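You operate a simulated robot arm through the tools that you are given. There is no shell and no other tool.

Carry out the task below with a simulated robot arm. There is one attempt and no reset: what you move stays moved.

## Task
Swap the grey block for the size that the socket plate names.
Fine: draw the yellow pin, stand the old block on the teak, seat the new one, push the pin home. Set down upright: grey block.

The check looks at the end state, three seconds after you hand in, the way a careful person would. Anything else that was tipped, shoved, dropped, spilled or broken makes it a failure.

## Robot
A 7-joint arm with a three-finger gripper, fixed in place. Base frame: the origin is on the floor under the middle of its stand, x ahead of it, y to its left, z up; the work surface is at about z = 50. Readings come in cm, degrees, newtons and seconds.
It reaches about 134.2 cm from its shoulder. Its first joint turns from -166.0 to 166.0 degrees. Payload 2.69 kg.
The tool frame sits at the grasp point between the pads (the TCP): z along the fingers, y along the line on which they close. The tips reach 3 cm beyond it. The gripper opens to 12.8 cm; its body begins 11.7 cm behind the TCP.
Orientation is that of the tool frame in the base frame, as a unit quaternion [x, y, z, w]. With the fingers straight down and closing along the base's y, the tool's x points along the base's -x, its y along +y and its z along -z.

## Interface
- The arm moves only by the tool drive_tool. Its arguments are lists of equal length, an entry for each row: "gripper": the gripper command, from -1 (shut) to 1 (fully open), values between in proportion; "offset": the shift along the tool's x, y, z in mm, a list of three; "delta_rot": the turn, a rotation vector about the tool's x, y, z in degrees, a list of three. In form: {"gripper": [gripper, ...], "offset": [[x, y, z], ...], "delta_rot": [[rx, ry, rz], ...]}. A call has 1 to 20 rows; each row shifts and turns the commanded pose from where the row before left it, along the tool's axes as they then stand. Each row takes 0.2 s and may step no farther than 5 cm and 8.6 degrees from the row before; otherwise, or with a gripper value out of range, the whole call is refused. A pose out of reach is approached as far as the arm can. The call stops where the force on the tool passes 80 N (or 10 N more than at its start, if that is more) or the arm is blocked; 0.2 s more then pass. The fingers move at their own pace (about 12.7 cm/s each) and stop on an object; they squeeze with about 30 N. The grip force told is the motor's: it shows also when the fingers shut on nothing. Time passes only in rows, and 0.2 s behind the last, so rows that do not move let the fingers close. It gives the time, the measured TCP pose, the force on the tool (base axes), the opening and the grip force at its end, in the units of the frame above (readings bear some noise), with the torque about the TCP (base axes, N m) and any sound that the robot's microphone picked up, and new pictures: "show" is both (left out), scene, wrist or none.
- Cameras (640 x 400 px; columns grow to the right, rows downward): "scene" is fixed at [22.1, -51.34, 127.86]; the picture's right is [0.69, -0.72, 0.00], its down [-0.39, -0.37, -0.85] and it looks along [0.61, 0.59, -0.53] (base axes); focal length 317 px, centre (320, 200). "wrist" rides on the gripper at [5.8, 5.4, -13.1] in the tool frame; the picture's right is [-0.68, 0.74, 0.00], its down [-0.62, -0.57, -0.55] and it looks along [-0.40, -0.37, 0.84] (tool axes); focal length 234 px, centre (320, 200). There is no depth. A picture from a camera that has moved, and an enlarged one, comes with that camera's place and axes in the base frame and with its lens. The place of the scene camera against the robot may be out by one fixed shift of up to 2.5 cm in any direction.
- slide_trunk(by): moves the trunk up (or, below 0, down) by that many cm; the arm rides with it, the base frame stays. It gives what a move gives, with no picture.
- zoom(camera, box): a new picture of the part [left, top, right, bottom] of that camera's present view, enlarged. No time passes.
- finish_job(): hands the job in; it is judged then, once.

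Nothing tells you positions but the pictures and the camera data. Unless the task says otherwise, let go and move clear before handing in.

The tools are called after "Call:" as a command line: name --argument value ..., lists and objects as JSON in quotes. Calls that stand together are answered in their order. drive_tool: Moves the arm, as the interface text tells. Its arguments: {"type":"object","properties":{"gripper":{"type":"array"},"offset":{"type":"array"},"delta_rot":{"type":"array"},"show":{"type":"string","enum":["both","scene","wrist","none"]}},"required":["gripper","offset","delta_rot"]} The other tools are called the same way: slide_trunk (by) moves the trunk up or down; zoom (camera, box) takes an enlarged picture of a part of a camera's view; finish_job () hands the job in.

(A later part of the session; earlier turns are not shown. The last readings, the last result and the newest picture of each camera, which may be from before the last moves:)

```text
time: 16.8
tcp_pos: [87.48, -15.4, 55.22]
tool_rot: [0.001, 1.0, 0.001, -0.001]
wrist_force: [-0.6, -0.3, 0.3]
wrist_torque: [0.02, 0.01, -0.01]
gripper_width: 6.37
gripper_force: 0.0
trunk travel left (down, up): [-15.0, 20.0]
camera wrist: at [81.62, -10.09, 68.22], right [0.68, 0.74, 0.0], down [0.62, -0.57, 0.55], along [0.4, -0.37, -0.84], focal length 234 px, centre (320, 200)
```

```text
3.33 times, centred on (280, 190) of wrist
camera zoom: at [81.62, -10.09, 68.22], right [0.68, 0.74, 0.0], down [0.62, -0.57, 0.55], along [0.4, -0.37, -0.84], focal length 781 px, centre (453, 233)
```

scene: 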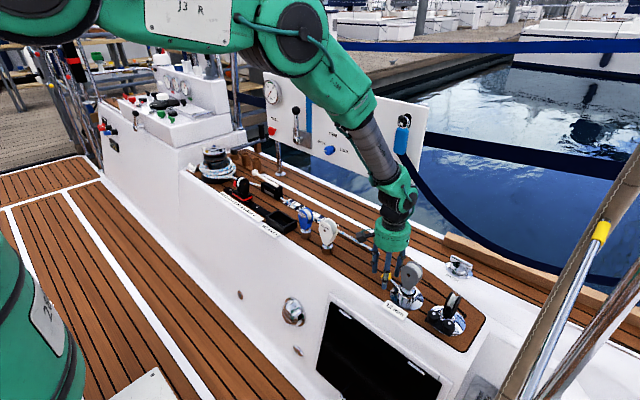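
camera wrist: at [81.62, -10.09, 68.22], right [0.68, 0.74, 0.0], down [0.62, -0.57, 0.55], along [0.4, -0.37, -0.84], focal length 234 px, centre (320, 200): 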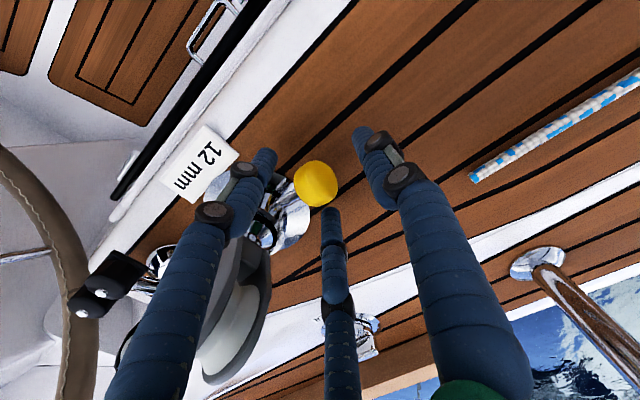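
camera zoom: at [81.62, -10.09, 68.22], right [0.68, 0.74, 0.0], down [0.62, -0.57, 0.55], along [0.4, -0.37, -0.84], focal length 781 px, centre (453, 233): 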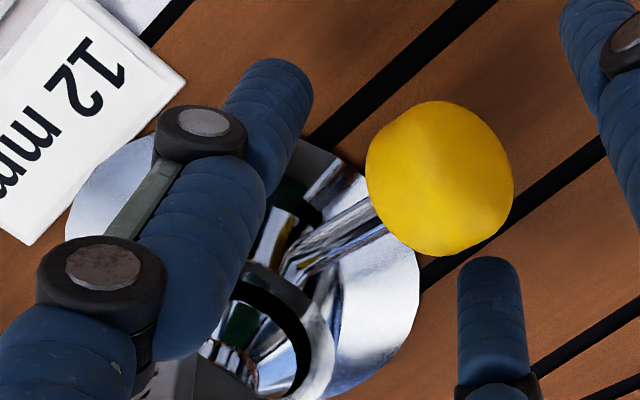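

The pin is out and holding. I'll rise clear and check that it stays put over time.

Call:
drive_tool --gripper '[0, 0, 0, 0, 0, 0]' --offset '[[0, 0, -20], [0, 0, -30], [0, 0, -40], [0, 0, -40], [0, 0, -30], [0, 0, 0]]' --delta_rot '[[0, 0, 0], [0, 0, 0], [0, 0, 0], [0, 0, 0], [0, 0, 0], [0, 0, 0]]' --show "both"

Call:
zoom --camera "scene" --box '[370, 250, 430, 310]'

Call:
zoom --camera "wrist" --box '[220, 80, 380, 200]'

```text
time: 18.2
tcp_pos: [87.61, -15.63, 71.19]
tool_rot: [0.0, 1.0, 0.001, -0.001]
wrist_force: [-0.5, 0.4, 1.1]
wrist_torque: [-0.03, -0.01, 0.0]
gripper_width: 6.4
gripper_force: 0.0
trunk travel left (down, up): [-15.0, 20.0]
camera wrist: at [81.72, -10.14, 84.21], right [0.68, 0.74, 0.0], down [0.62, -0.57, 0.55], along [0.4, -0.37, -0.84], focal length 234 px, centre (320, 200)
```

scene: 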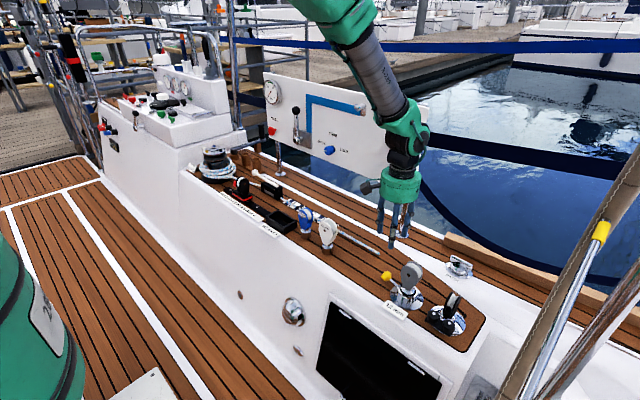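
wrist: 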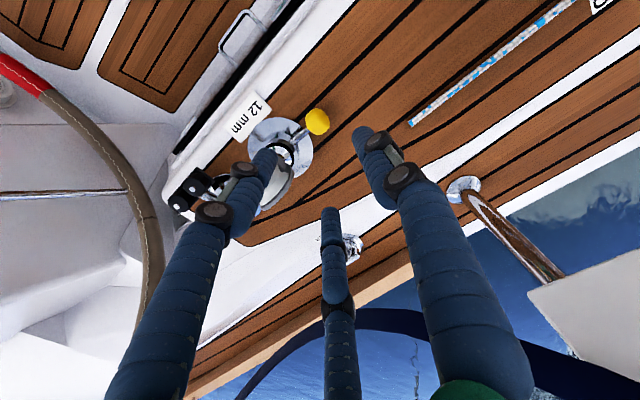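

```text
6.67 times, centred on (400, 280) of scene
camera zoom: at [22.1, -51.34, 127.86], right [0.69, -0.72, 0.0], down [-0.39, -0.37, -0.85], along [0.61, 0.59, -0.53], focal length 2112 px, centre (-213, -333)
```

zoom: 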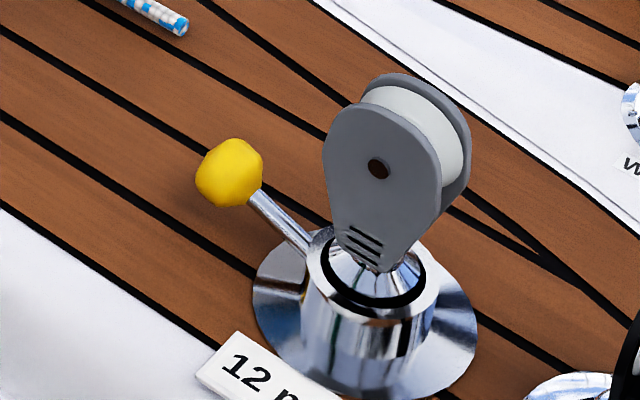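

```text
3.33 times, centred on (300, 140) of wrist
camera zoom: at [81.72, -10.14, 84.21], right [0.68, 0.74, 0.0], down [0.62, -0.57, 0.55], along [0.4, -0.37, -0.84], focal length 781 px, centre (387, 400)
```

zoom: 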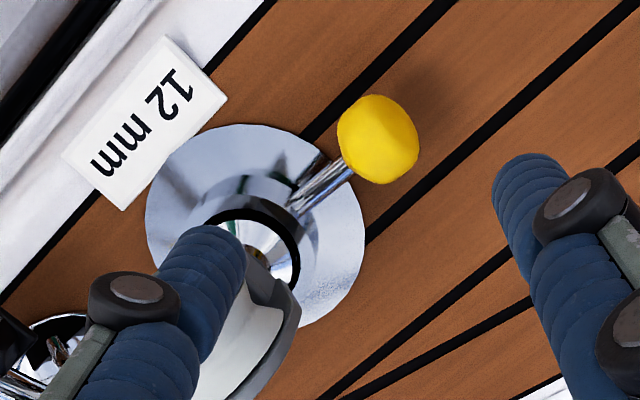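

The pin stays drawn. The grey block's cheeks face ±x (about 3 cm thick, 5 cm wide), so I'll move over it and turn the tool 90° so the thumb meets one cheek and the other two fingers the opposite one.

Call:
drive_tool --gripper '[0.3, 0.3, 0.3, 0.3, 0.3, 0.3, 0.3, 0.3, 0.3, 0.3, 0.3, 0.3, 0.3, 0.3]' --offset '[[3, -37, 0], [3, -38, 0], [0, 0, 0], [0, 0, 0], [0, 0, 0], [0, 0, 0], [0, 0, 0], [0, 0, 0], [0, 0, 0], [0, 0, 0], [0, 0, 0], [0, 0, 0], [0, 0, 0], [0, 0, 0]]' --delta_rot '[[0, 0, 0], [0, 0, 0], [0, 0, -8], [0, 0, -8], [0, 0, -8], [0, 0, -8], [0, 0, -8], [0, 0, -8], [0, 0, -8], [0, 0, -8], [0, 0, -8], [0, 0, -8], [0, 0, -8], [0, 0, -2]]' --show "both"

Call:
zoom --camera "wrist" --box '[240, 120, 400, 240]'

Call:
zoom --camera "scene" --box '[360, 190, 460, 310]'

```text
time: 21.2
tcp_pos: [86.88, -22.91, 71.11]
tool_rot: [0.708, -0.706, -0.001, -0.001]
wrist_force: [-0.1, 0.0, 0.1]
wrist_torque: [0.0, 0.03, -0.01]
gripper_width: 8.33
gripper_force: 0.1
trunk travel left (down, up): [-15.0, 20.0]
camera wrist: at [81.5, -28.86, 84.18], right [-0.74, 0.68, 0.0], down [0.57, 0.62, 0.55], along [0.37, 0.41, -0.84], focal length 234 px, centre (320, 200)
```

scene: 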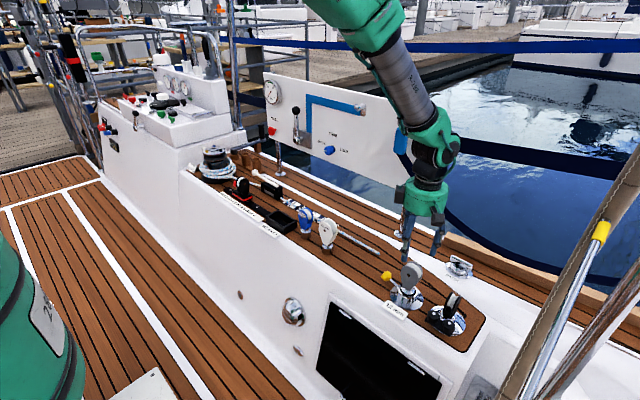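
wrist: 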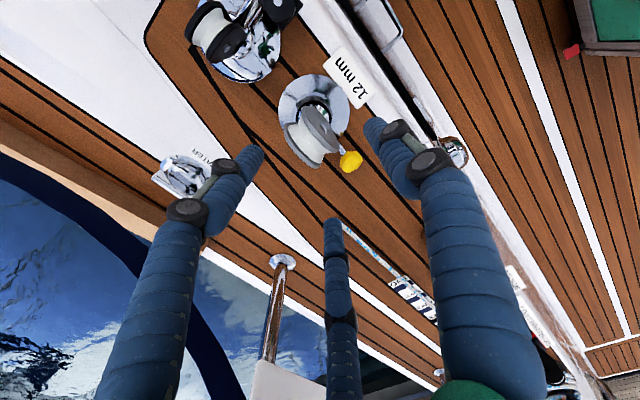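

```text
3.33 times, centred on (320, 180) of wrist
camera zoom: at [81.5, -28.86, 84.18], right [-0.74, 0.68, 0.0], down [0.57, 0.62, 0.55], along [0.37, 0.41, -0.84], focal length 781 px, centre (320, 267)
```

zoom: 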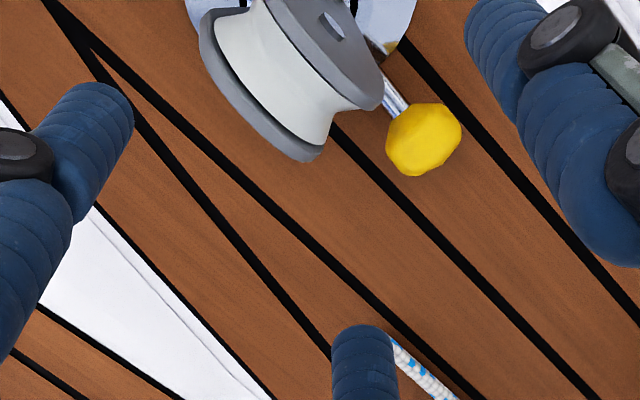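

```text
3.33 times, centred on (410, 250) of scene
camera zoom: at [22.1, -51.34, 127.86], right [0.69, -0.72, 0.0], down [-0.39, -0.37, -0.85], along [0.61, 0.59, -0.53], focal length 1056 px, centre (20, 33)
```

zoom: 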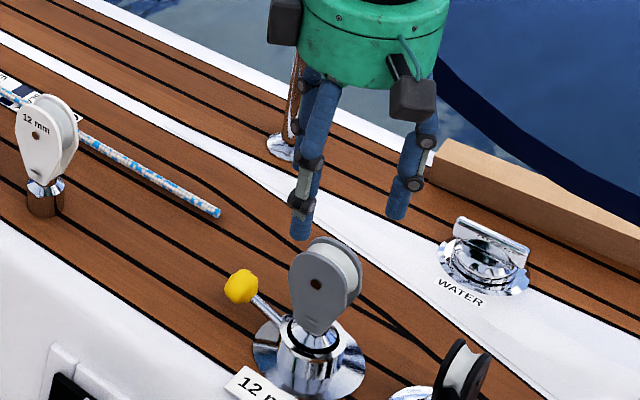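

Call:
zoom --camera "wrist" --box '[260, 60, 380, 180]'

```text
3.33 times, centred on (320, 120) of wrist
camera zoom: at [81.5, -28.86, 84.18], right [-0.74, 0.68, 0.0], down [0.57, 0.62, 0.55], along [0.37, 0.41, -0.84], focal length 781 px, centre (320, 467)
```

zoom: 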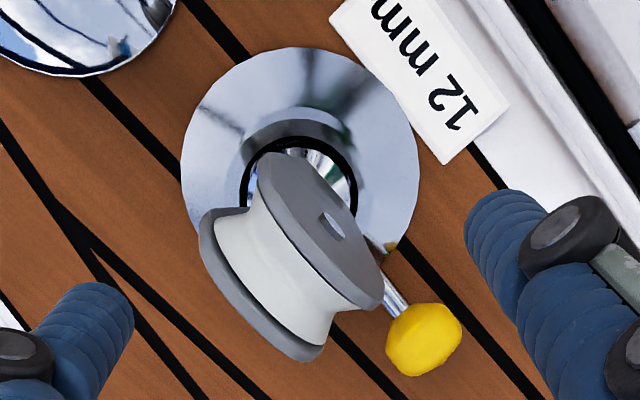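

The block's middle is about (87.0, -23.2) and it is square with the axes. I'll descend around it with the tool centre slightly to +x so that thumb and fingers touch together.

Call:
drive_tool --gripper '[0.3, 0.3, 0.3, 0.3, 0.3]' --offset '[[3, -6, 0], [0, 0, 35], [0, 0, 35], [0, 0, 37], [0, 0, 0]]' --delta_rot '[[0, 0, 0], [0, 0, 0], [0, 0, 0], [0, 0, 0], [0, 0, 0]]' --show "both"

Call:
zoom --camera "wrist" --box '[240, 120, 400, 240]'

Call:
zoom --camera "scene" --box '[370, 220, 450, 310]'

```text
time: 22.4
tcp_pos: [87.55, -23.27, 60.35]
tool_rot: [-0.707, 0.707, 0.001, 0.001]
wrist_force: [-0.1, 0.4, -0.5]
wrist_torque: [0.0, -0.04, -0.01]
gripper_width: 8.32
gripper_force: 0.0
trunk travel left (down, up): [-15.0, 20.0]
camera wrist: at [82.18, -29.13, 73.42], right [-0.74, 0.68, 0.0], down [0.57, 0.62, 0.55], along [0.37, 0.41, -0.84], focal length 234 px, centre (320, 200)
```

scene: 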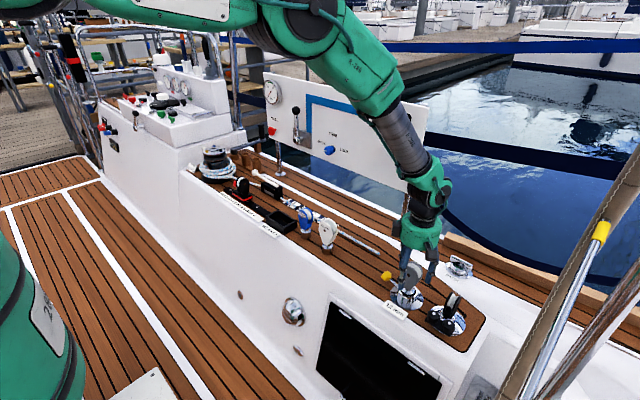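
wrist: 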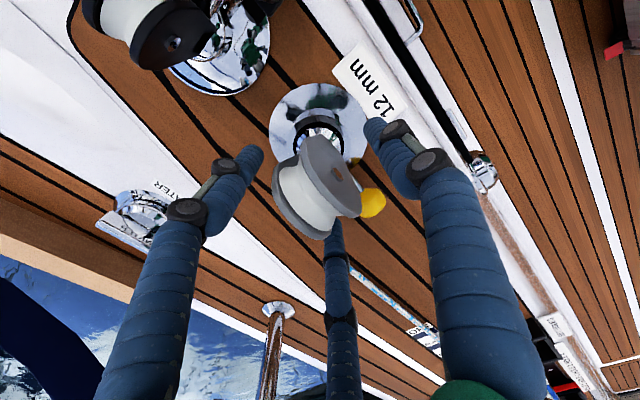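

```text
3.33 times, centred on (320, 180) of wrist
camera zoom: at [82.18, -29.13, 73.42], right [-0.74, 0.68, 0.0], down [0.57, 0.62, 0.55], along [0.37, 0.41, -0.84], focal length 781 px, centre (320, 267)
```

zoom: 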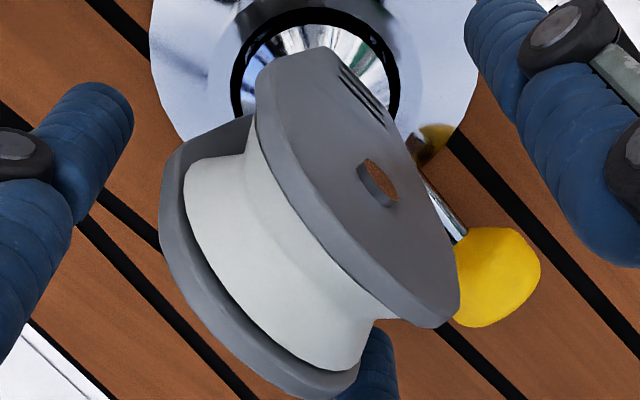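

```text
4.44 times, centred on (410, 265) of scene
camera zoom: at [22.1, -51.34, 127.86], right [0.69, -0.72, 0.0], down [-0.39, -0.37, -0.85], along [0.61, 0.59, -0.53], focal length 1408 px, centre (-80, -89)
```

zoom: 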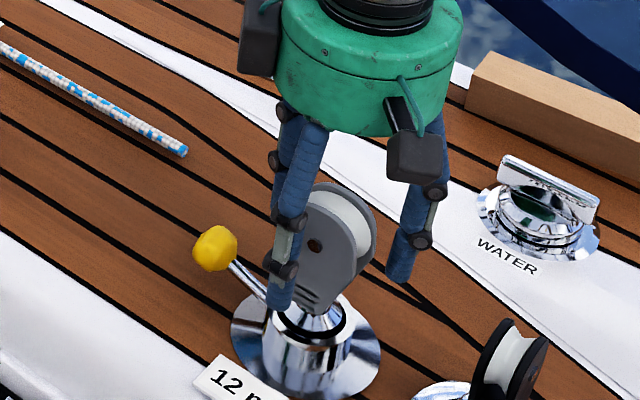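

The block stands between the fingers with clear gaps. I'll close slowly and watch the side force.

Call:
drive_tool --gripper '[0.1, -0.05, -0.15, -0.25, -0.35, -0.5, -0.7, -1, -1]' --offset '[[0, 0, 0], [0, 0, 0], [0, 0, 0], [0, 0, 0], [0, 0, 0], [0, 0, 0], [0, 0, 0], [0, 0, 0], [0, 0, 0]]' --delta_rot '[[0, 0, 0], [0, 0, 0], [0, 0, 0], [0, 0, 0], [0, 0, 0], [0, 0, 0], [0, 0, 0], [0, 0, 0], [0, 0, 0]]' --show "both"

Call:
zoom --camera "wrist" --box '[240, 120, 400, 240]'

Call:
zoom --camera "scene" --box '[370, 220, 450, 310]'

```text
time: 24.4
tcp_pos: [87.83, -23.27, 60.54]
tool_rot: [0.707, -0.707, 0.001, -0.001]
wrist_force: [25.2, 1.0, 0.7]
wrist_torque: [0.09, -1.87, 0.02]
gripper_width: 4.51
gripper_force: 30.1
trunk travel left (down, up): [-15.0, 20.0]
camera wrist: at [82.34, -29.14, 73.56], right [-0.74, 0.68, 0.0], down [0.56, 0.62, 0.55], along [0.37, 0.4, -0.84], focal length 234 px, centre (320, 200)
```

scene: 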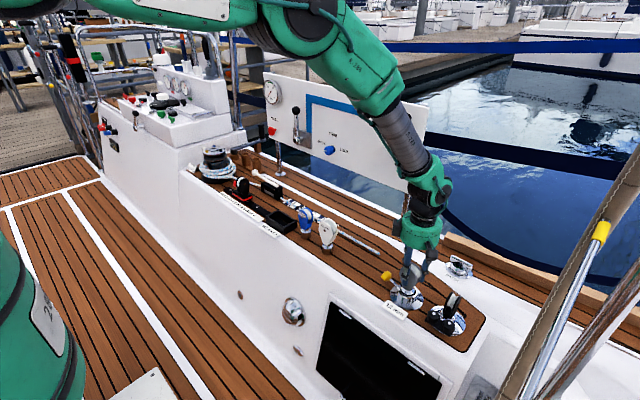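
wrist: 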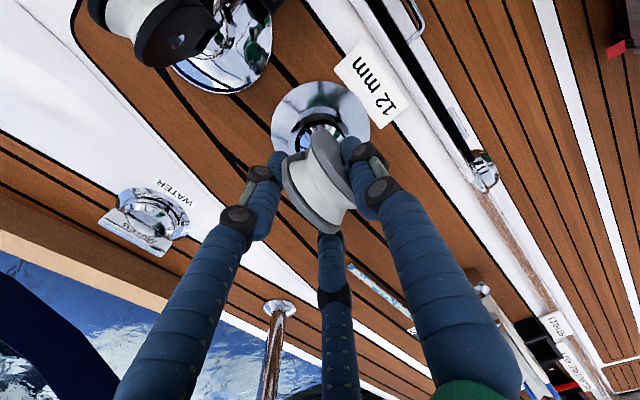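

```text
3.33 times, centred on (320, 180) of wrist
camera zoom: at [82.34, -29.14, 73.56], right [-0.74, 0.68, 0.0], down [0.56, 0.62, 0.55], along [0.37, 0.4, -0.84], focal length 781 px, centre (320, 267)
```

zoom: 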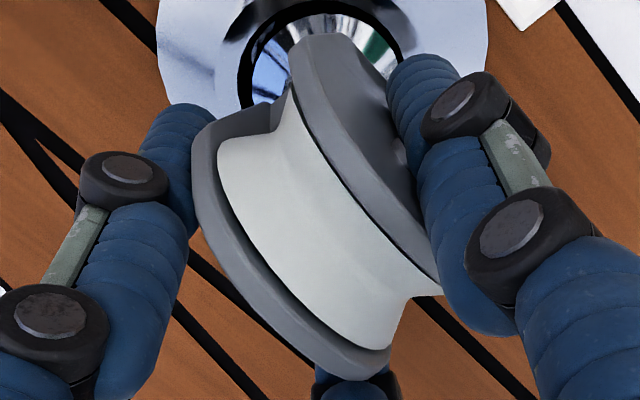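

```text
4.44 times, centred on (410, 265) of scene
camera zoom: at [22.1, -51.34, 127.86], right [0.69, -0.72, 0.0], down [-0.39, -0.37, -0.85], along [0.61, 0.59, -0.53], focal length 1408 px, centre (-80, -89)
```

zoom: 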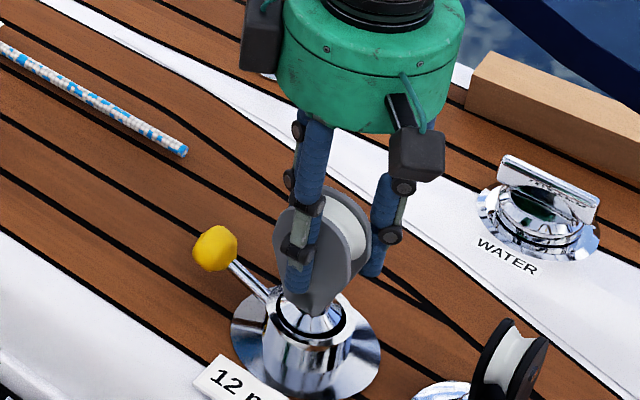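

The grip is on (4.5 cm), but the block was nudged a few mm toward -x at its top, loading the tool with 25 N. I'll shift the tool back in +x to right it before lifting.

Call:
drive_tool --gripper '[-1, -1, -1]' --offset '[[0, -2, 0], [0, -2, 0], [0, 0, 0]]' --delta_rot '[[0, 0, 0], [0, 0, 0], [0, 0, 0]]' --show "none"

```text
time: 25.2
tcp_pos: [87.97, -23.4, 60.45]
tool_rot: [0.707, -0.707, 0.0, 0.0]
wrist_force: [11.8, -1.4, 7.0]
wrist_torque: [-0.05, -0.73, -0.02]
gripper_width: 4.47
gripper_force: 29.7
trunk travel left (down, up): [-15.0, 20.0]
```

Call:
drive_tool --gripper '[-1, -1, -1]' --offset '[[0, -2, 0], [0, -1.5, 0], [0, 0, 0]]' --delta_rot '[[0, 0, 0], [0, 0, 0], [0, 0, 0]]' --show "both"

Call:
zoom --camera "wrist" --box '[240, 120, 400, 240]'

Call:
zoom --camera "scene" --box '[370, 220, 450, 310]'

```text
time: 26.0
tcp_pos: [88.09, -23.25, 60.52]
tool_rot: [-0.707, 0.707, 0.002, -0.001]
wrist_force: [-4.3, -3.1, 9.5]
wrist_torque: [-0.11, 0.7, 0.1]
gripper_width: 4.36
gripper_force: 30.0
trunk travel left (down, up): [-15.0, 20.0]
camera wrist: at [82.74, -29.14, 73.44], right [-0.74, 0.68, 0.0], down [0.57, 0.62, 0.55], along [0.37, 0.41, -0.84], focal length 234 px, centre (320, 200)
```

scene: 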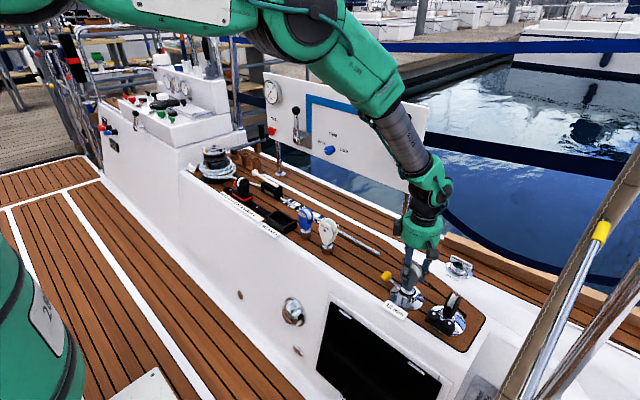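
wrist: 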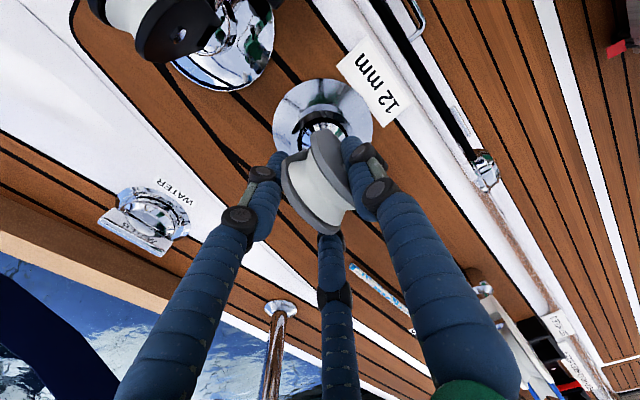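

```text
3.33 times, centred on (320, 180) of wrist
camera zoom: at [82.74, -29.14, 73.44], right [-0.74, 0.68, 0.0], down [0.57, 0.62, 0.55], along [0.37, 0.41, -0.84], focal length 781 px, centre (320, 267)
```

zoom: 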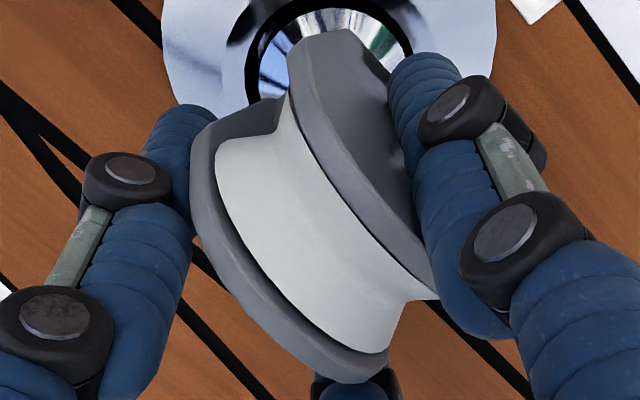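

```text
4.44 times, centred on (410, 265) of scene
camera zoom: at [22.1, -51.34, 127.86], right [0.69, -0.72, 0.0], down [-0.39, -0.37, -0.85], along [0.61, 0.59, -0.53], focal length 1408 px, centre (-80, -89)
```

zoom: 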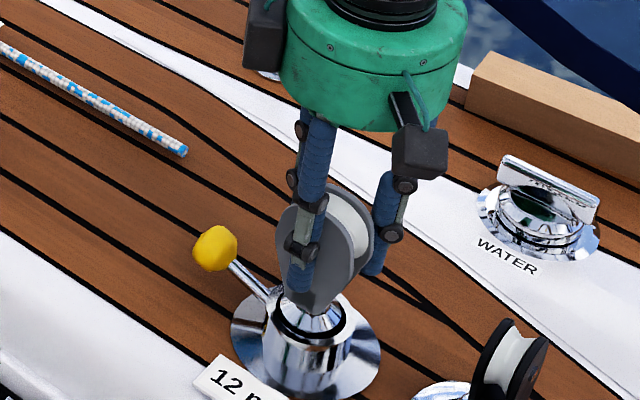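

Loads are nearly zero now and the block stands about upright in its socket. I'll lift slowly and watch the force.

Call:
drive_tool --gripper '[-1, -1, -1, -1]' --offset '[[0, 0, -4], [0, 0, -4], [0, 0, -4], [0, 0, 0]]' --delta_rot '[[0, 0, 0], [0, 0, 0], [0, 0, 0], [0, 0, 0]]' --show "both"

Call:
zoom --camera "scene" --box '[370, 220, 450, 310]'

```text
time: 27.0
tcp_pos: [88.21, -23.35, 61.74]
tool_rot: [0.708, -0.706, -0.001, -0.001]
wrist_force: [-0.7, 1.0, -2.8]
wrist_torque: [0.02, -0.03, -0.01]
gripper_width: 4.37
gripper_force: 30.0
trunk travel left (down, up): [-15.0, 20.0]
camera wrist: at [82.83, -29.12, 74.67], right [-0.74, 0.68, 0.0], down [0.57, 0.62, 0.55], along [0.37, 0.4, -0.84], focal length 234 px, centre (320, 200)
```

scene: 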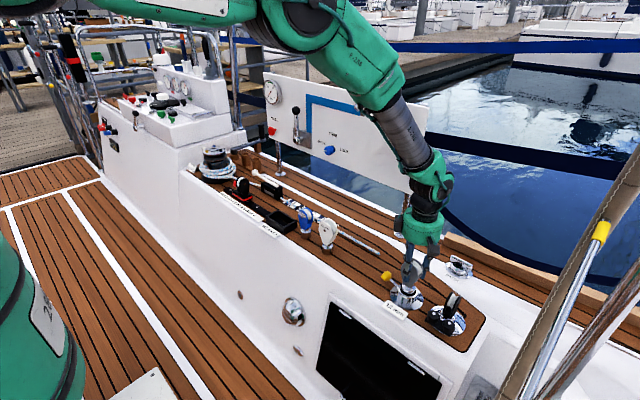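
wrist: 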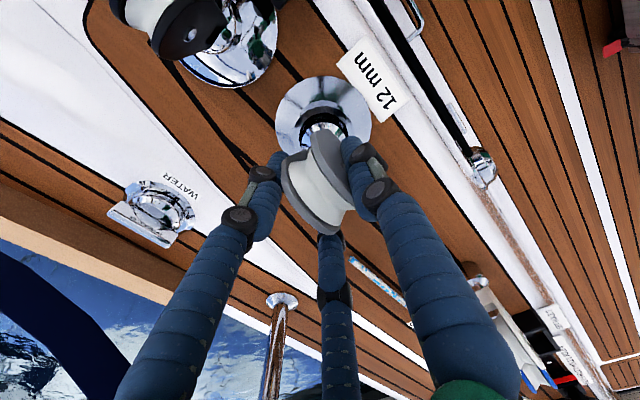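

```text
4.44 times, centred on (410, 265) of scene
camera zoom: at [22.1, -51.34, 127.86], right [0.69, -0.72, 0.0], down [-0.39, -0.37, -0.85], along [0.61, 0.59, -0.53], focal length 1408 px, centre (-80, -89)
```

zoom: 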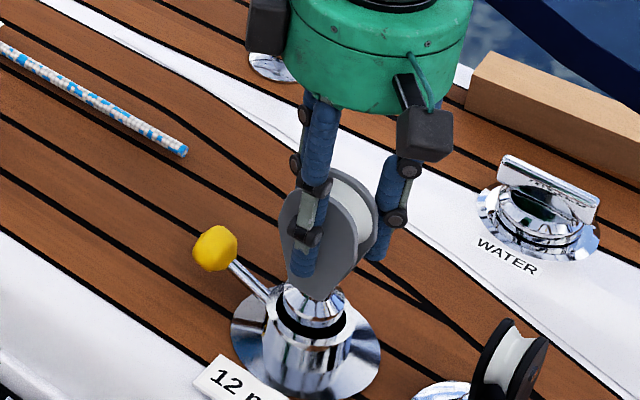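

It comes up freely (about 3 N of weight). I'll continue lifting straight up until the shank is clear.

Call:
drive_tool --gripper '[-1, -1, -1, -1, -1, -1, -1, -1]' --offset '[[0, 0, -8], [0, 0, -10], [0, 0, -12], [0, 0, -15], [0, 0, -20], [0, 0, -20], [0, 0, -15], [0, 0, 0]]' --delta_rot '[[0, 0, 0], [0, 0, 0], [0, 0, 0], [0, 0, 0], [0, 0, 0], [0, 0, 0], [0, 0, 0], [0, 0, 0]]' --show "both"

Call:
zoom --camera "scene" --box '[360, 190, 460, 310]'

Call:
zoom --camera "wrist" --box '[240, 60, 400, 180]'

```text
time: 28.8
tcp_pos: [88.23, -23.46, 71.83]
tool_rot: [-0.707, 0.708, 0.001, 0.0]
wrist_force: [-1.0, 0.3, -3.5]
wrist_torque: [-0.02, -0.03, -0.01]
gripper_width: 4.35
gripper_force: 30.2
trunk travel left (down, up): [-15.0, 20.0]
camera wrist: at [82.87, -29.15, 84.74], right [-0.74, 0.68, 0.0], down [0.57, 0.62, 0.55], along [0.37, 0.4, -0.84], focal length 234 px, centre (320, 200)
```

scene: 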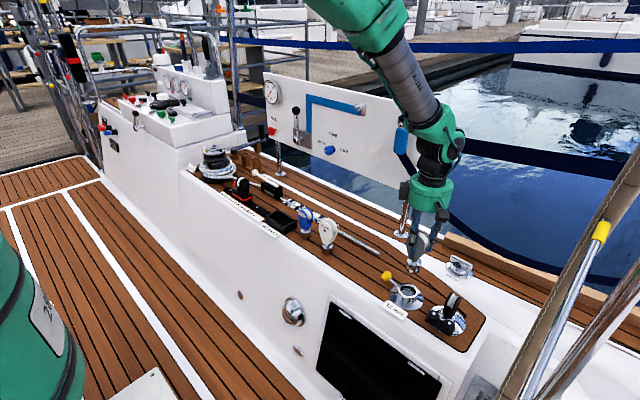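
wrist: 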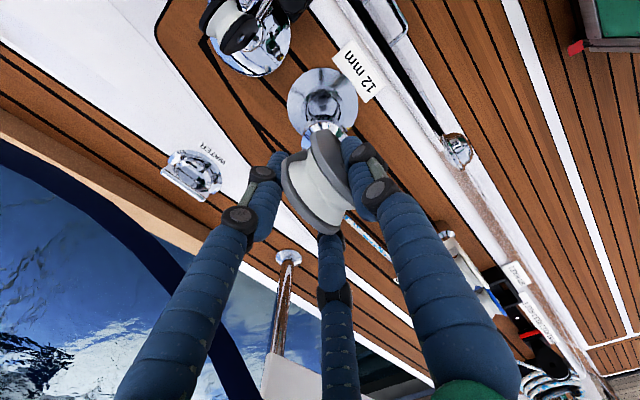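

```text
3.33 times, centred on (410, 250) of scene
camera zoom: at [22.1, -51.34, 127.86], right [0.69, -0.72, 0.0], down [-0.39, -0.37, -0.85], along [0.61, 0.59, -0.53], focal length 1056 px, centre (20, 33)
```

zoom: 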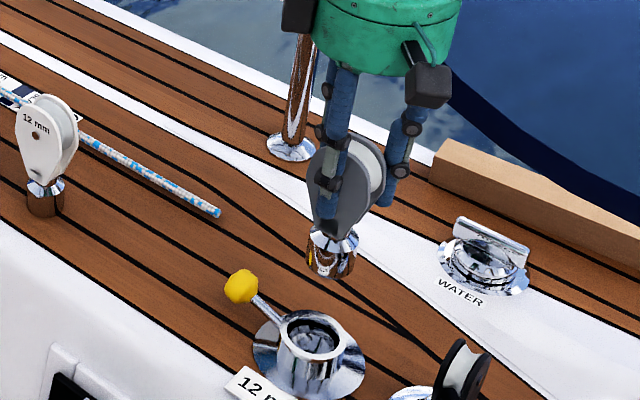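

```text
3.33 times, centred on (320, 120) of wrist
camera zoom: at [82.87, -29.15, 84.74], right [-0.74, 0.68, 0.0], down [0.57, 0.62, 0.55], along [0.37, 0.4, -0.84], focal length 781 px, centre (320, 467)
```

zoom: 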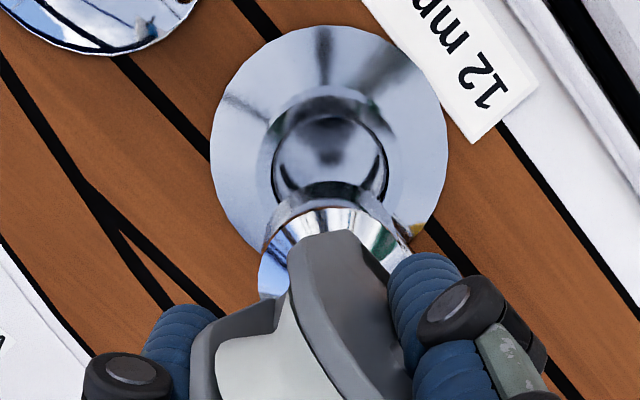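

The grey block is out and its flat-bottomed shank is visible. I'll enlarge to check how it hangs.

Call:
zoom --camera "scene" --box '[390, 220, 440, 280]'

Call:
zoom --camera "scene" --box '[290, 200, 350, 260]'

Call:
zoom --camera "wrist" --box '[270, 110, 370, 240]'

```text
6.67 times, centred on (415, 250) of scene
camera zoom: at [22.1, -51.34, 127.86], right [0.69, -0.72, 0.0], down [-0.39, -0.37, -0.85], along [0.61, 0.59, -0.53], focal length 2112 px, centre (-313, -133)
```

zoom: 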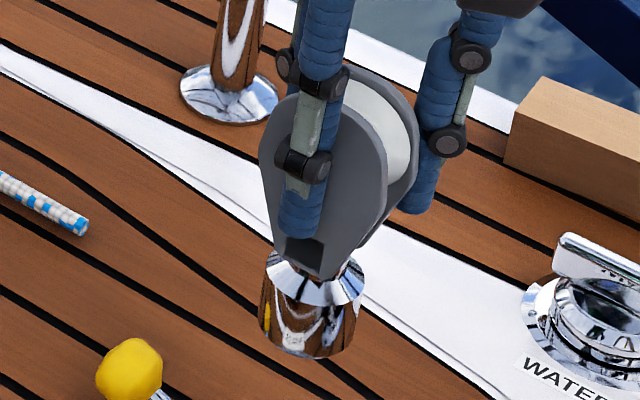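

```text
6.67 times, centred on (320, 230) of scene
camera zoom: at [22.1, -51.34, 127.86], right [0.69, -0.72, 0.0], down [-0.39, -0.37, -0.85], along [0.61, 0.59, -0.53], focal length 2112 px, centre (320, 0)
```

zoom: 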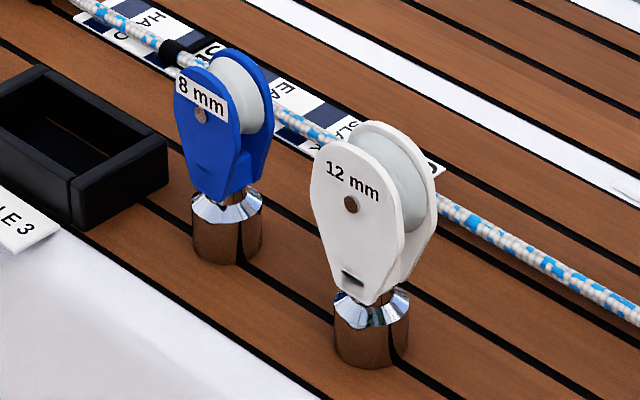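

```text
3.08 times, centred on (320, 175) of wrist
camera zoom: at [82.87, -29.15, 84.74], right [-0.74, 0.68, 0.0], down [0.57, 0.62, 0.55], along [0.37, 0.4, -0.84], focal length 720 px, centre (320, 277)
```

zoom: 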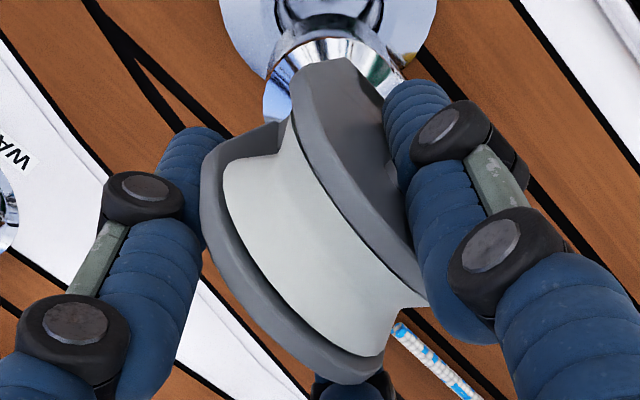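

The block hangs upright; its flat bottom is about 10 cm below the tool centre. I'll carry it at this height to a free spot on the teak near (87, -4), between the socket and the white block, well clear of the rope at x ≈ 97.

Call:
drive_tool --gripper '[-1, -1, -1, -1, -1, -1, -1, -1]' --offset '[[-25, 0, 0], [-40, 0, 0], [-40, 0, 0], [-40, 0, 0], [-30, 0, 0], [-19, 0, 0], [0, 0, 0], [0, 0, 0]]' --delta_rot '[[0, 0, 0], [0, 0, 0], [0, 0, 0], [0, 0, 0], [0, 0, 0], [0, 0, 0], [0, 0, 0], [0, 0, 0]]' --show "both"

Call:
zoom --camera "scene" --box '[300, 180, 440, 290]'

```text
time: 30.6
tcp_pos: [88.31, -3.76, 71.62]
tool_rot: [0.707, -0.707, 0.0, 0.001]
wrist_force: [0.5, 0.2, -2.8]
wrist_torque: [-0.04, -0.04, -0.01]
gripper_width: 4.36
gripper_force: 30.0
trunk travel left (down, up): [-15.0, 20.0]
camera wrist: at [82.88, -9.68, 84.7], right [-0.74, 0.68, 0.0], down [0.57, 0.62, 0.55], along [0.37, 0.4, -0.84], focal length 234 px, centre (320, 200)
```

scene: 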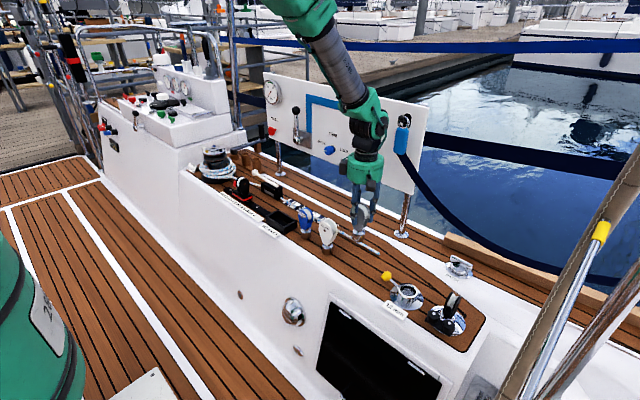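
wrist: 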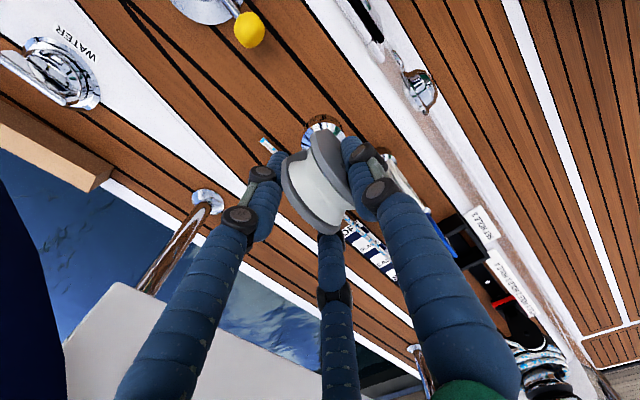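

```text
3.64 times, centred on (370, 235) of scene
camera zoom: at [22.1, -51.34, 127.86], right [0.69, -0.72, 0.0], down [-0.39, -0.37, -0.85], along [0.61, 0.59, -0.53], focal length 1152 px, centre (138, 73)
```

zoom: 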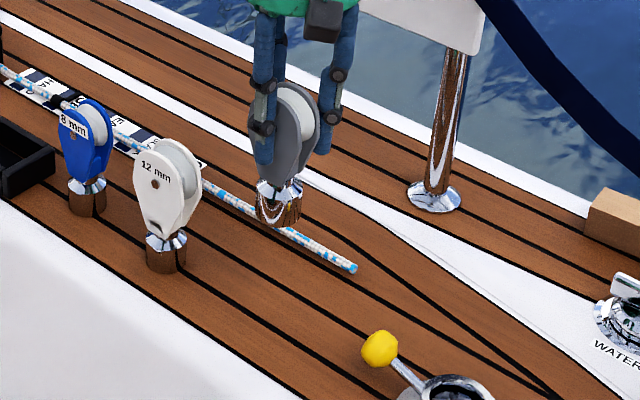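

The spot below (87, -4) is free teak. I'll lower, slowing down near the surface.

Call:
drive_tool --gripper '[-1, -1, -1, -1, -1, -1]' --offset '[[0, 0, 25], [0, 0, 30], [0, 0, 25], [0, 0, 15], [0, 0, 8], [0, 0, 0]]' --delta_rot '[[0, 0, 0], [0, 0, 0], [0, 0, 0], [0, 0, 0], [0, 0, 0], [0, 0, 0]]' --show "scene"

Call:
zoom --camera "scene" --box '[310, 220, 390, 290]'

Call:
zoom --camera "wrist" --box '[240, 80, 400, 240]'

```text
time: 32.0
tcp_pos: [88.28, -3.84, 61.41]
tool_rot: [-0.707, 0.708, 0.001, 0.001]
wrist_force: [0.7, 0.1, -3.5]
wrist_torque: [-0.02, -0.01, 0.0]
gripper_width: 4.36
gripper_force: 30.1
trunk travel left (down, up): [-15.0, 20.0]
```

scene: 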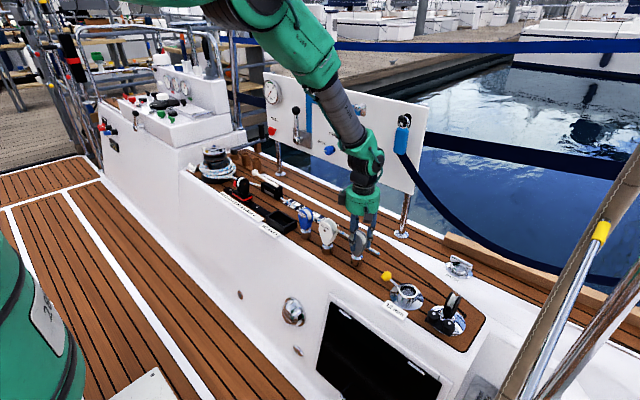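

```text
5.71 times, centred on (350, 255) of scene
camera zoom: at [22.1, -51.34, 127.86], right [0.69, -0.72, 0.0], down [-0.39, -0.37, -0.85], along [0.61, 0.59, -0.53], focal length 1810 px, centre (149, -114)
```

zoom: 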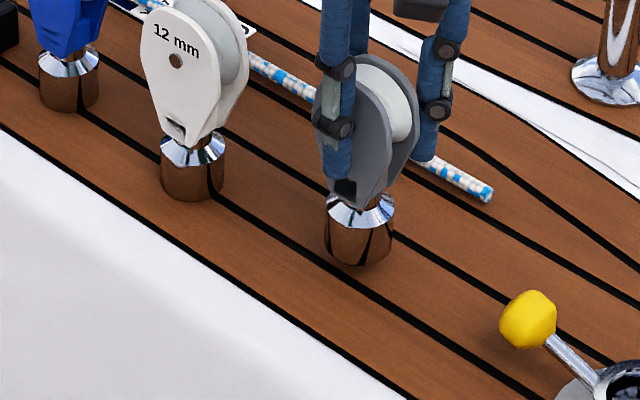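

```text
2.50 times, centred on (320, 160) of wrist
camera zoom: at [82.86, -9.76, 74.43], right [-0.74, 0.68, 0.0], down [0.57, 0.62, 0.55], along [0.37, 0.4, -0.84], focal length 585 px, centre (320, 300)
```

zoom: 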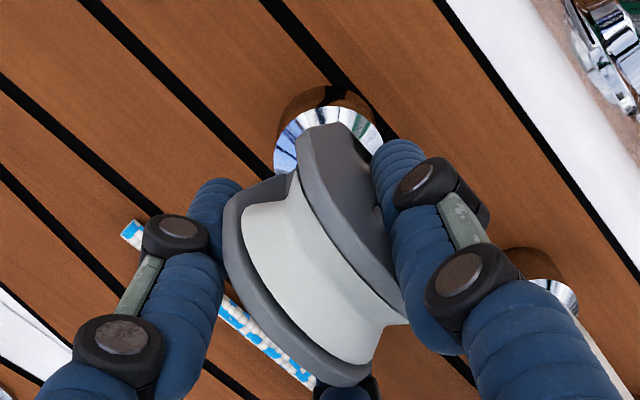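

It is about 1 cm above the teak. I'll lower by small steps until touch.

Call:
drive_tool --gripper '[-1, -1, -1]' --offset '[[0, 0, 3], [0, 0, 2], [0, 0, 0]]' --delta_rot '[[0, 0, 0], [0, 0, 0], [0, 0, 0]]' --show "none"

Call:
drive_tool --gripper '[-1, -1]' --offset '[[0, 0, 2], [0, 0, 0]]' --delta_rot '[[0, 0, 0], [0, 0, 0]]' --show "none"

```text
time: 32.8
tcp_pos: [88.24, -3.92, 60.83]
tool_rot: [0.708, -0.706, -0.001, 0.0]
wrist_force: [0.6, 0.0, -3.1]
wrist_torque: [0.02, -0.01, 0.02]
gripper_width: 4.37
gripper_force: 30.4
trunk travel left (down, up): [-15.0, 20.0]
```

```text
time: 33.4
tcp_pos: [88.25, -3.95, 60.64]
tool_rot: [0.708, -0.707, -0.002, 0.001]
wrist_force: [0.1, -0.3, -4.0]
wrist_torque: [0.05, 0.0, 0.01]
gripper_width: 4.37
gripper_force: 29.6
trunk travel left (down, up): [-15.0, 20.0]
```

Call:
drive_tool --gripper '[-1, -1]' --offset '[[0, 0, 2], [0, 0, 0]]' --delta_rot '[[0, 0, 0], [0, 0, 0]]' --show "none"

Call:
drive_tool --gripper '[-1, -1]' --offset '[[0, 0, 2], [0, 0, 0]]' --delta_rot '[[0, 0, 0], [0, 0, 0]]' --show "scene"

Call:
zoom --camera "scene" --box '[310, 220, 390, 290]'

```text
time: 34.0
tcp_pos: [88.2, -3.92, 60.55]
tool_rot: [0.707, -0.707, -0.001, 0.0]
wrist_force: [-0.5, 0.6, -3.5]
wrist_torque: [0.04, -0.04, -0.01]
gripper_width: 4.36
gripper_force: 30.2
trunk travel left (down, up): [-15.0, 20.0]
```

```text
time: 34.6
tcp_pos: [88.26, -3.84, 60.24]
tool_rot: [-0.707, 0.708, 0.002, -0.001]
wrist_force: [1.0, 0.4, -3.2]
wrist_torque: [0.03, -0.02, -0.01]
gripper_width: 4.39
gripper_force: 29.5
trunk travel left (down, up): [-15.0, 20.0]
```

scene: 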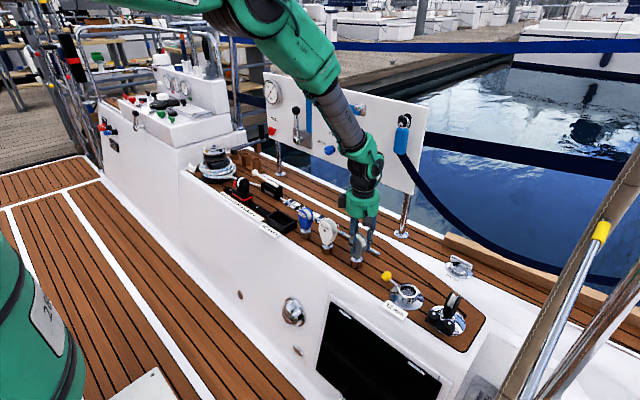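

```text
5.71 times, centred on (350, 255) of scene
camera zoom: at [22.1, -51.34, 127.86], right [0.69, -0.72, 0.0], down [-0.39, -0.37, -0.85], along [0.61, 0.59, -0.53], focal length 1810 px, centre (149, -114)
```

zoom: 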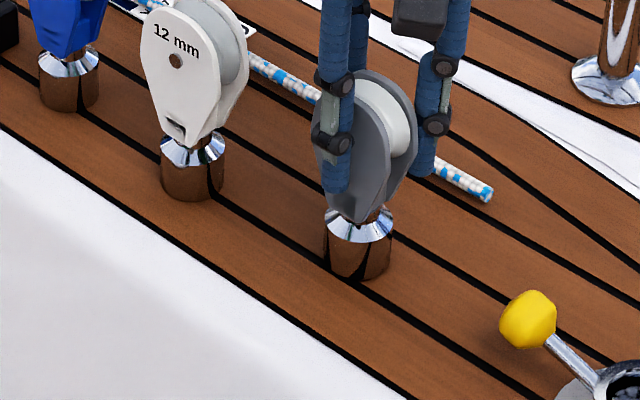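

Call:
drive_tool --gripper '[-1, -1]' --offset '[[0, 0, 2], [0, 0, 0]]' --delta_rot '[[0, 0, 0], [0, 0, 0]]' --show "none"

Call:
drive_tool --gripper '[-1, -1]' --offset '[[0, 0, 2], [0, 0, 0]]' --delta_rot '[[0, 0, 0], [0, 0, 0]]' --show "none"

```text
time: 35.2
tcp_pos: [88.31, -3.99, 60.12]
tool_rot: [0.707, -0.707, -0.001, 0.0]
wrist_force: [-0.1, 0.6, -3.3]
wrist_torque: [0.01, -0.01, -0.01]
gripper_width: 4.38
gripper_force: 29.8
trunk travel left (down, up): [-15.0, 20.0]
```

```text
time: 35.8
tcp_pos: [88.36, -3.93, 60.05]
tool_rot: [0.707, -0.707, 0.0, 0.0]
wrist_force: [-3.7, 0.5, 9.7]
wrist_torque: [0.16, 0.63, -0.01]
gripper_width: 4.37
gripper_force: 30.1
trunk travel left (down, up): [-15.0, 20.0]
```

It touches the teak (push of about 13 N). I'll relax a hair and check from both cameras before opening.

Call:
drive_tool --gripper '[-1, -1]' --offset '[[0, 0, -0.8], [0, 0, 0]]' --delta_rot '[[0, 0, 0], [0, 0, 0]]' --show "both"

Call:
zoom --camera "scene" --box '[320, 220, 380, 280]'

Call:
zoom --camera "wrist" --box '[260, 90, 380, 200]'

```text
time: 36.4
tcp_pos: [88.34, -3.87, 60.19]
tool_rot: [0.707, -0.707, 0.0, 0.0]
wrist_force: [0.7, -1.4, 5.4]
wrist_torque: [-0.1, 0.1, -0.01]
gripper_width: 4.37
gripper_force: 30.2
trunk travel left (down, up): [-15.0, 20.0]
camera wrist: at [82.9, -9.73, 73.04], right [-0.74, 0.68, 0.0], down [0.57, 0.62, 0.55], along [0.37, 0.4, -0.84], focal length 234 px, centre (320, 200)
```

scene: 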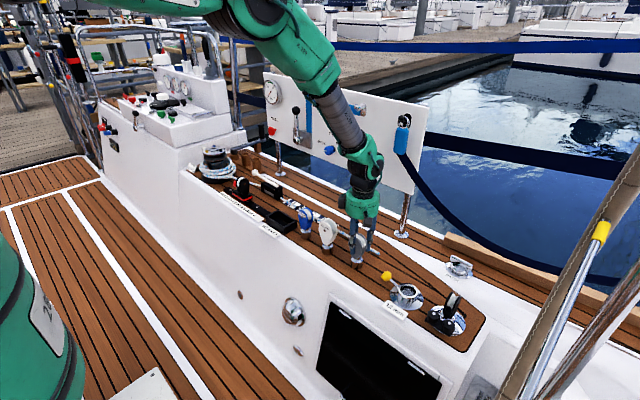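
wrist: 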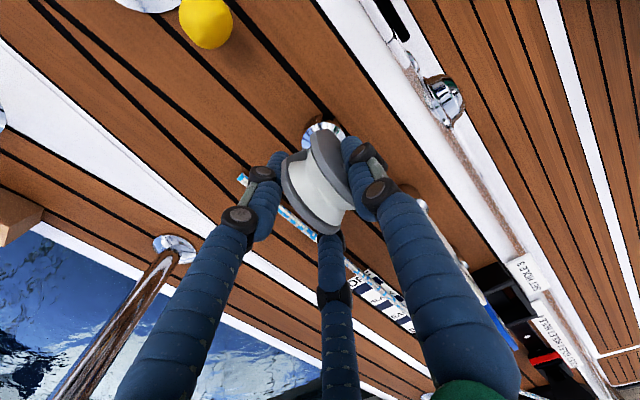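

```text
6.67 times, centred on (350, 250) of scene
camera zoom: at [22.1, -51.34, 127.86], right [0.69, -0.72, 0.0], down [-0.39, -0.37, -0.85], along [0.61, 0.59, -0.53], focal length 2112 px, centre (120, -133)
```

zoom: 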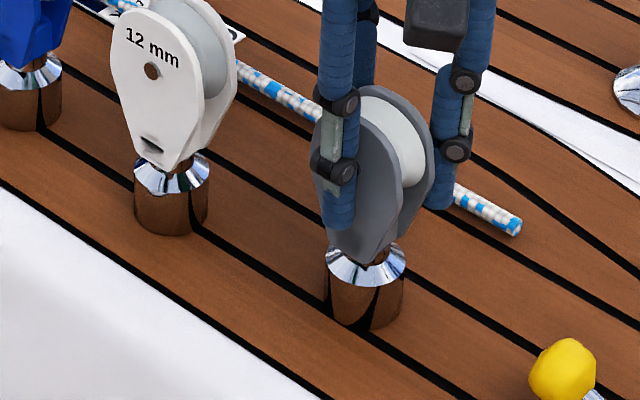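

```text
3.64 times, centred on (320, 145) of wrist
camera zoom: at [82.9, -9.73, 73.04], right [-0.74, 0.68, 0.0], down [0.57, 0.62, 0.55], along [0.37, 0.4, -0.84], focal length 852 px, centre (320, 400)
```

zoom: 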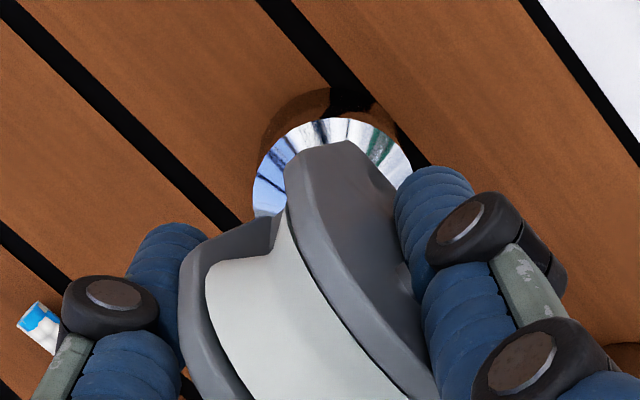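

The grey block stands flat on the teak. I'll open the fingers gradually.

Call:
drive_tool --gripper '[-0.3, -0.25, -0.2, -0.1, 0.0, 0.1, 0.2, 0.2]' --offset '[[0, 0, 0], [0, 0, 0], [0, 0, 0], [0, 0, 0], [0, 0, 0], [0, 0, 0], [0, 0, 0], [0, 0, 0]]' --delta_rot '[[0, 0, 0], [0, 0, 0], [0, 0, 0], [0, 0, 0], [0, 0, 0], [0, 0, 0], [0, 0, 0], [0, 0, 0]]' --show "both"

Call:
zoom --camera "scene" --box '[320, 220, 380, 280]'

Call:
zoom --camera "wrist" --box '[240, 90, 400, 240]'

```text
time: 38.2
tcp_pos: [88.26, -3.92, 59.95]
tool_rot: [-0.707, 0.707, 0.002, 0.0]
wrist_force: [-0.5, 0.2, 0.8]
wrist_torque: [0.01, 0.03, 0.01]
gripper_width: 7.67
gripper_force: 0.0
trunk travel left (down, up): [-15.0, 20.0]
camera wrist: at [82.88, -9.72, 72.99], right [-0.74, 0.68, 0.0], down [0.57, 0.62, 0.55], along [0.37, 0.4, -0.84], focal length 234 px, centre (320, 200)
```

scene: 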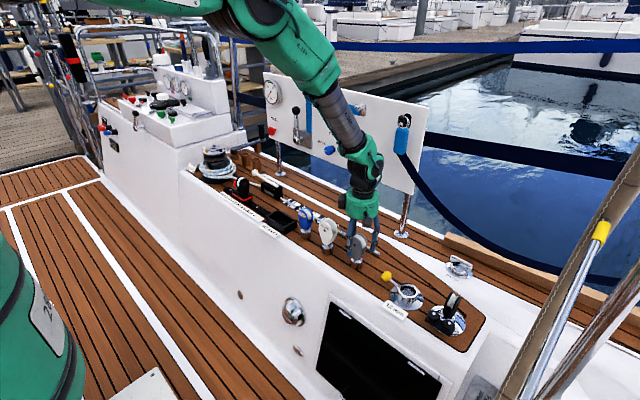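
wrist: 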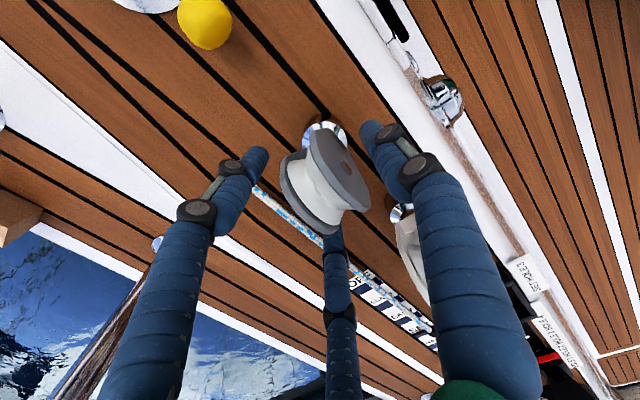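

```text
6.67 times, centred on (350, 250) of scene
camera zoom: at [22.1, -51.34, 127.86], right [0.69, -0.72, 0.0], down [-0.39, -0.37, -0.85], along [0.61, 0.59, -0.53], focal length 2112 px, centre (120, -133)
```

zoom: 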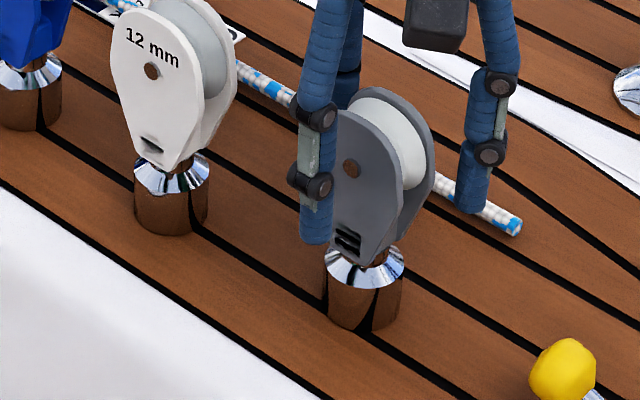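

```text
2.67 times, centred on (320, 165) of wrist
camera zoom: at [82.88, -9.72, 72.99], right [-0.74, 0.68, 0.0], down [0.57, 0.62, 0.55], along [0.37, 0.4, -0.84], focal length 624 px, centre (320, 293)
```

zoom: 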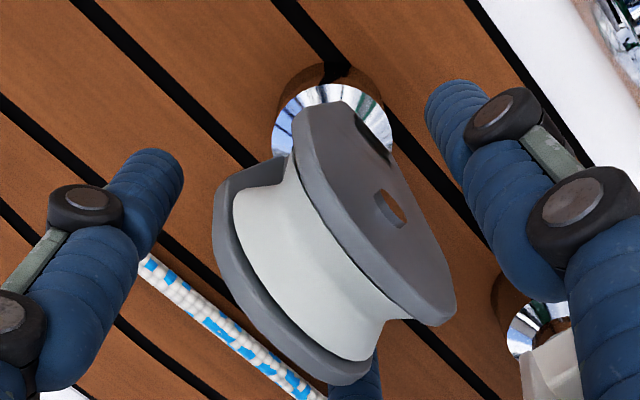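

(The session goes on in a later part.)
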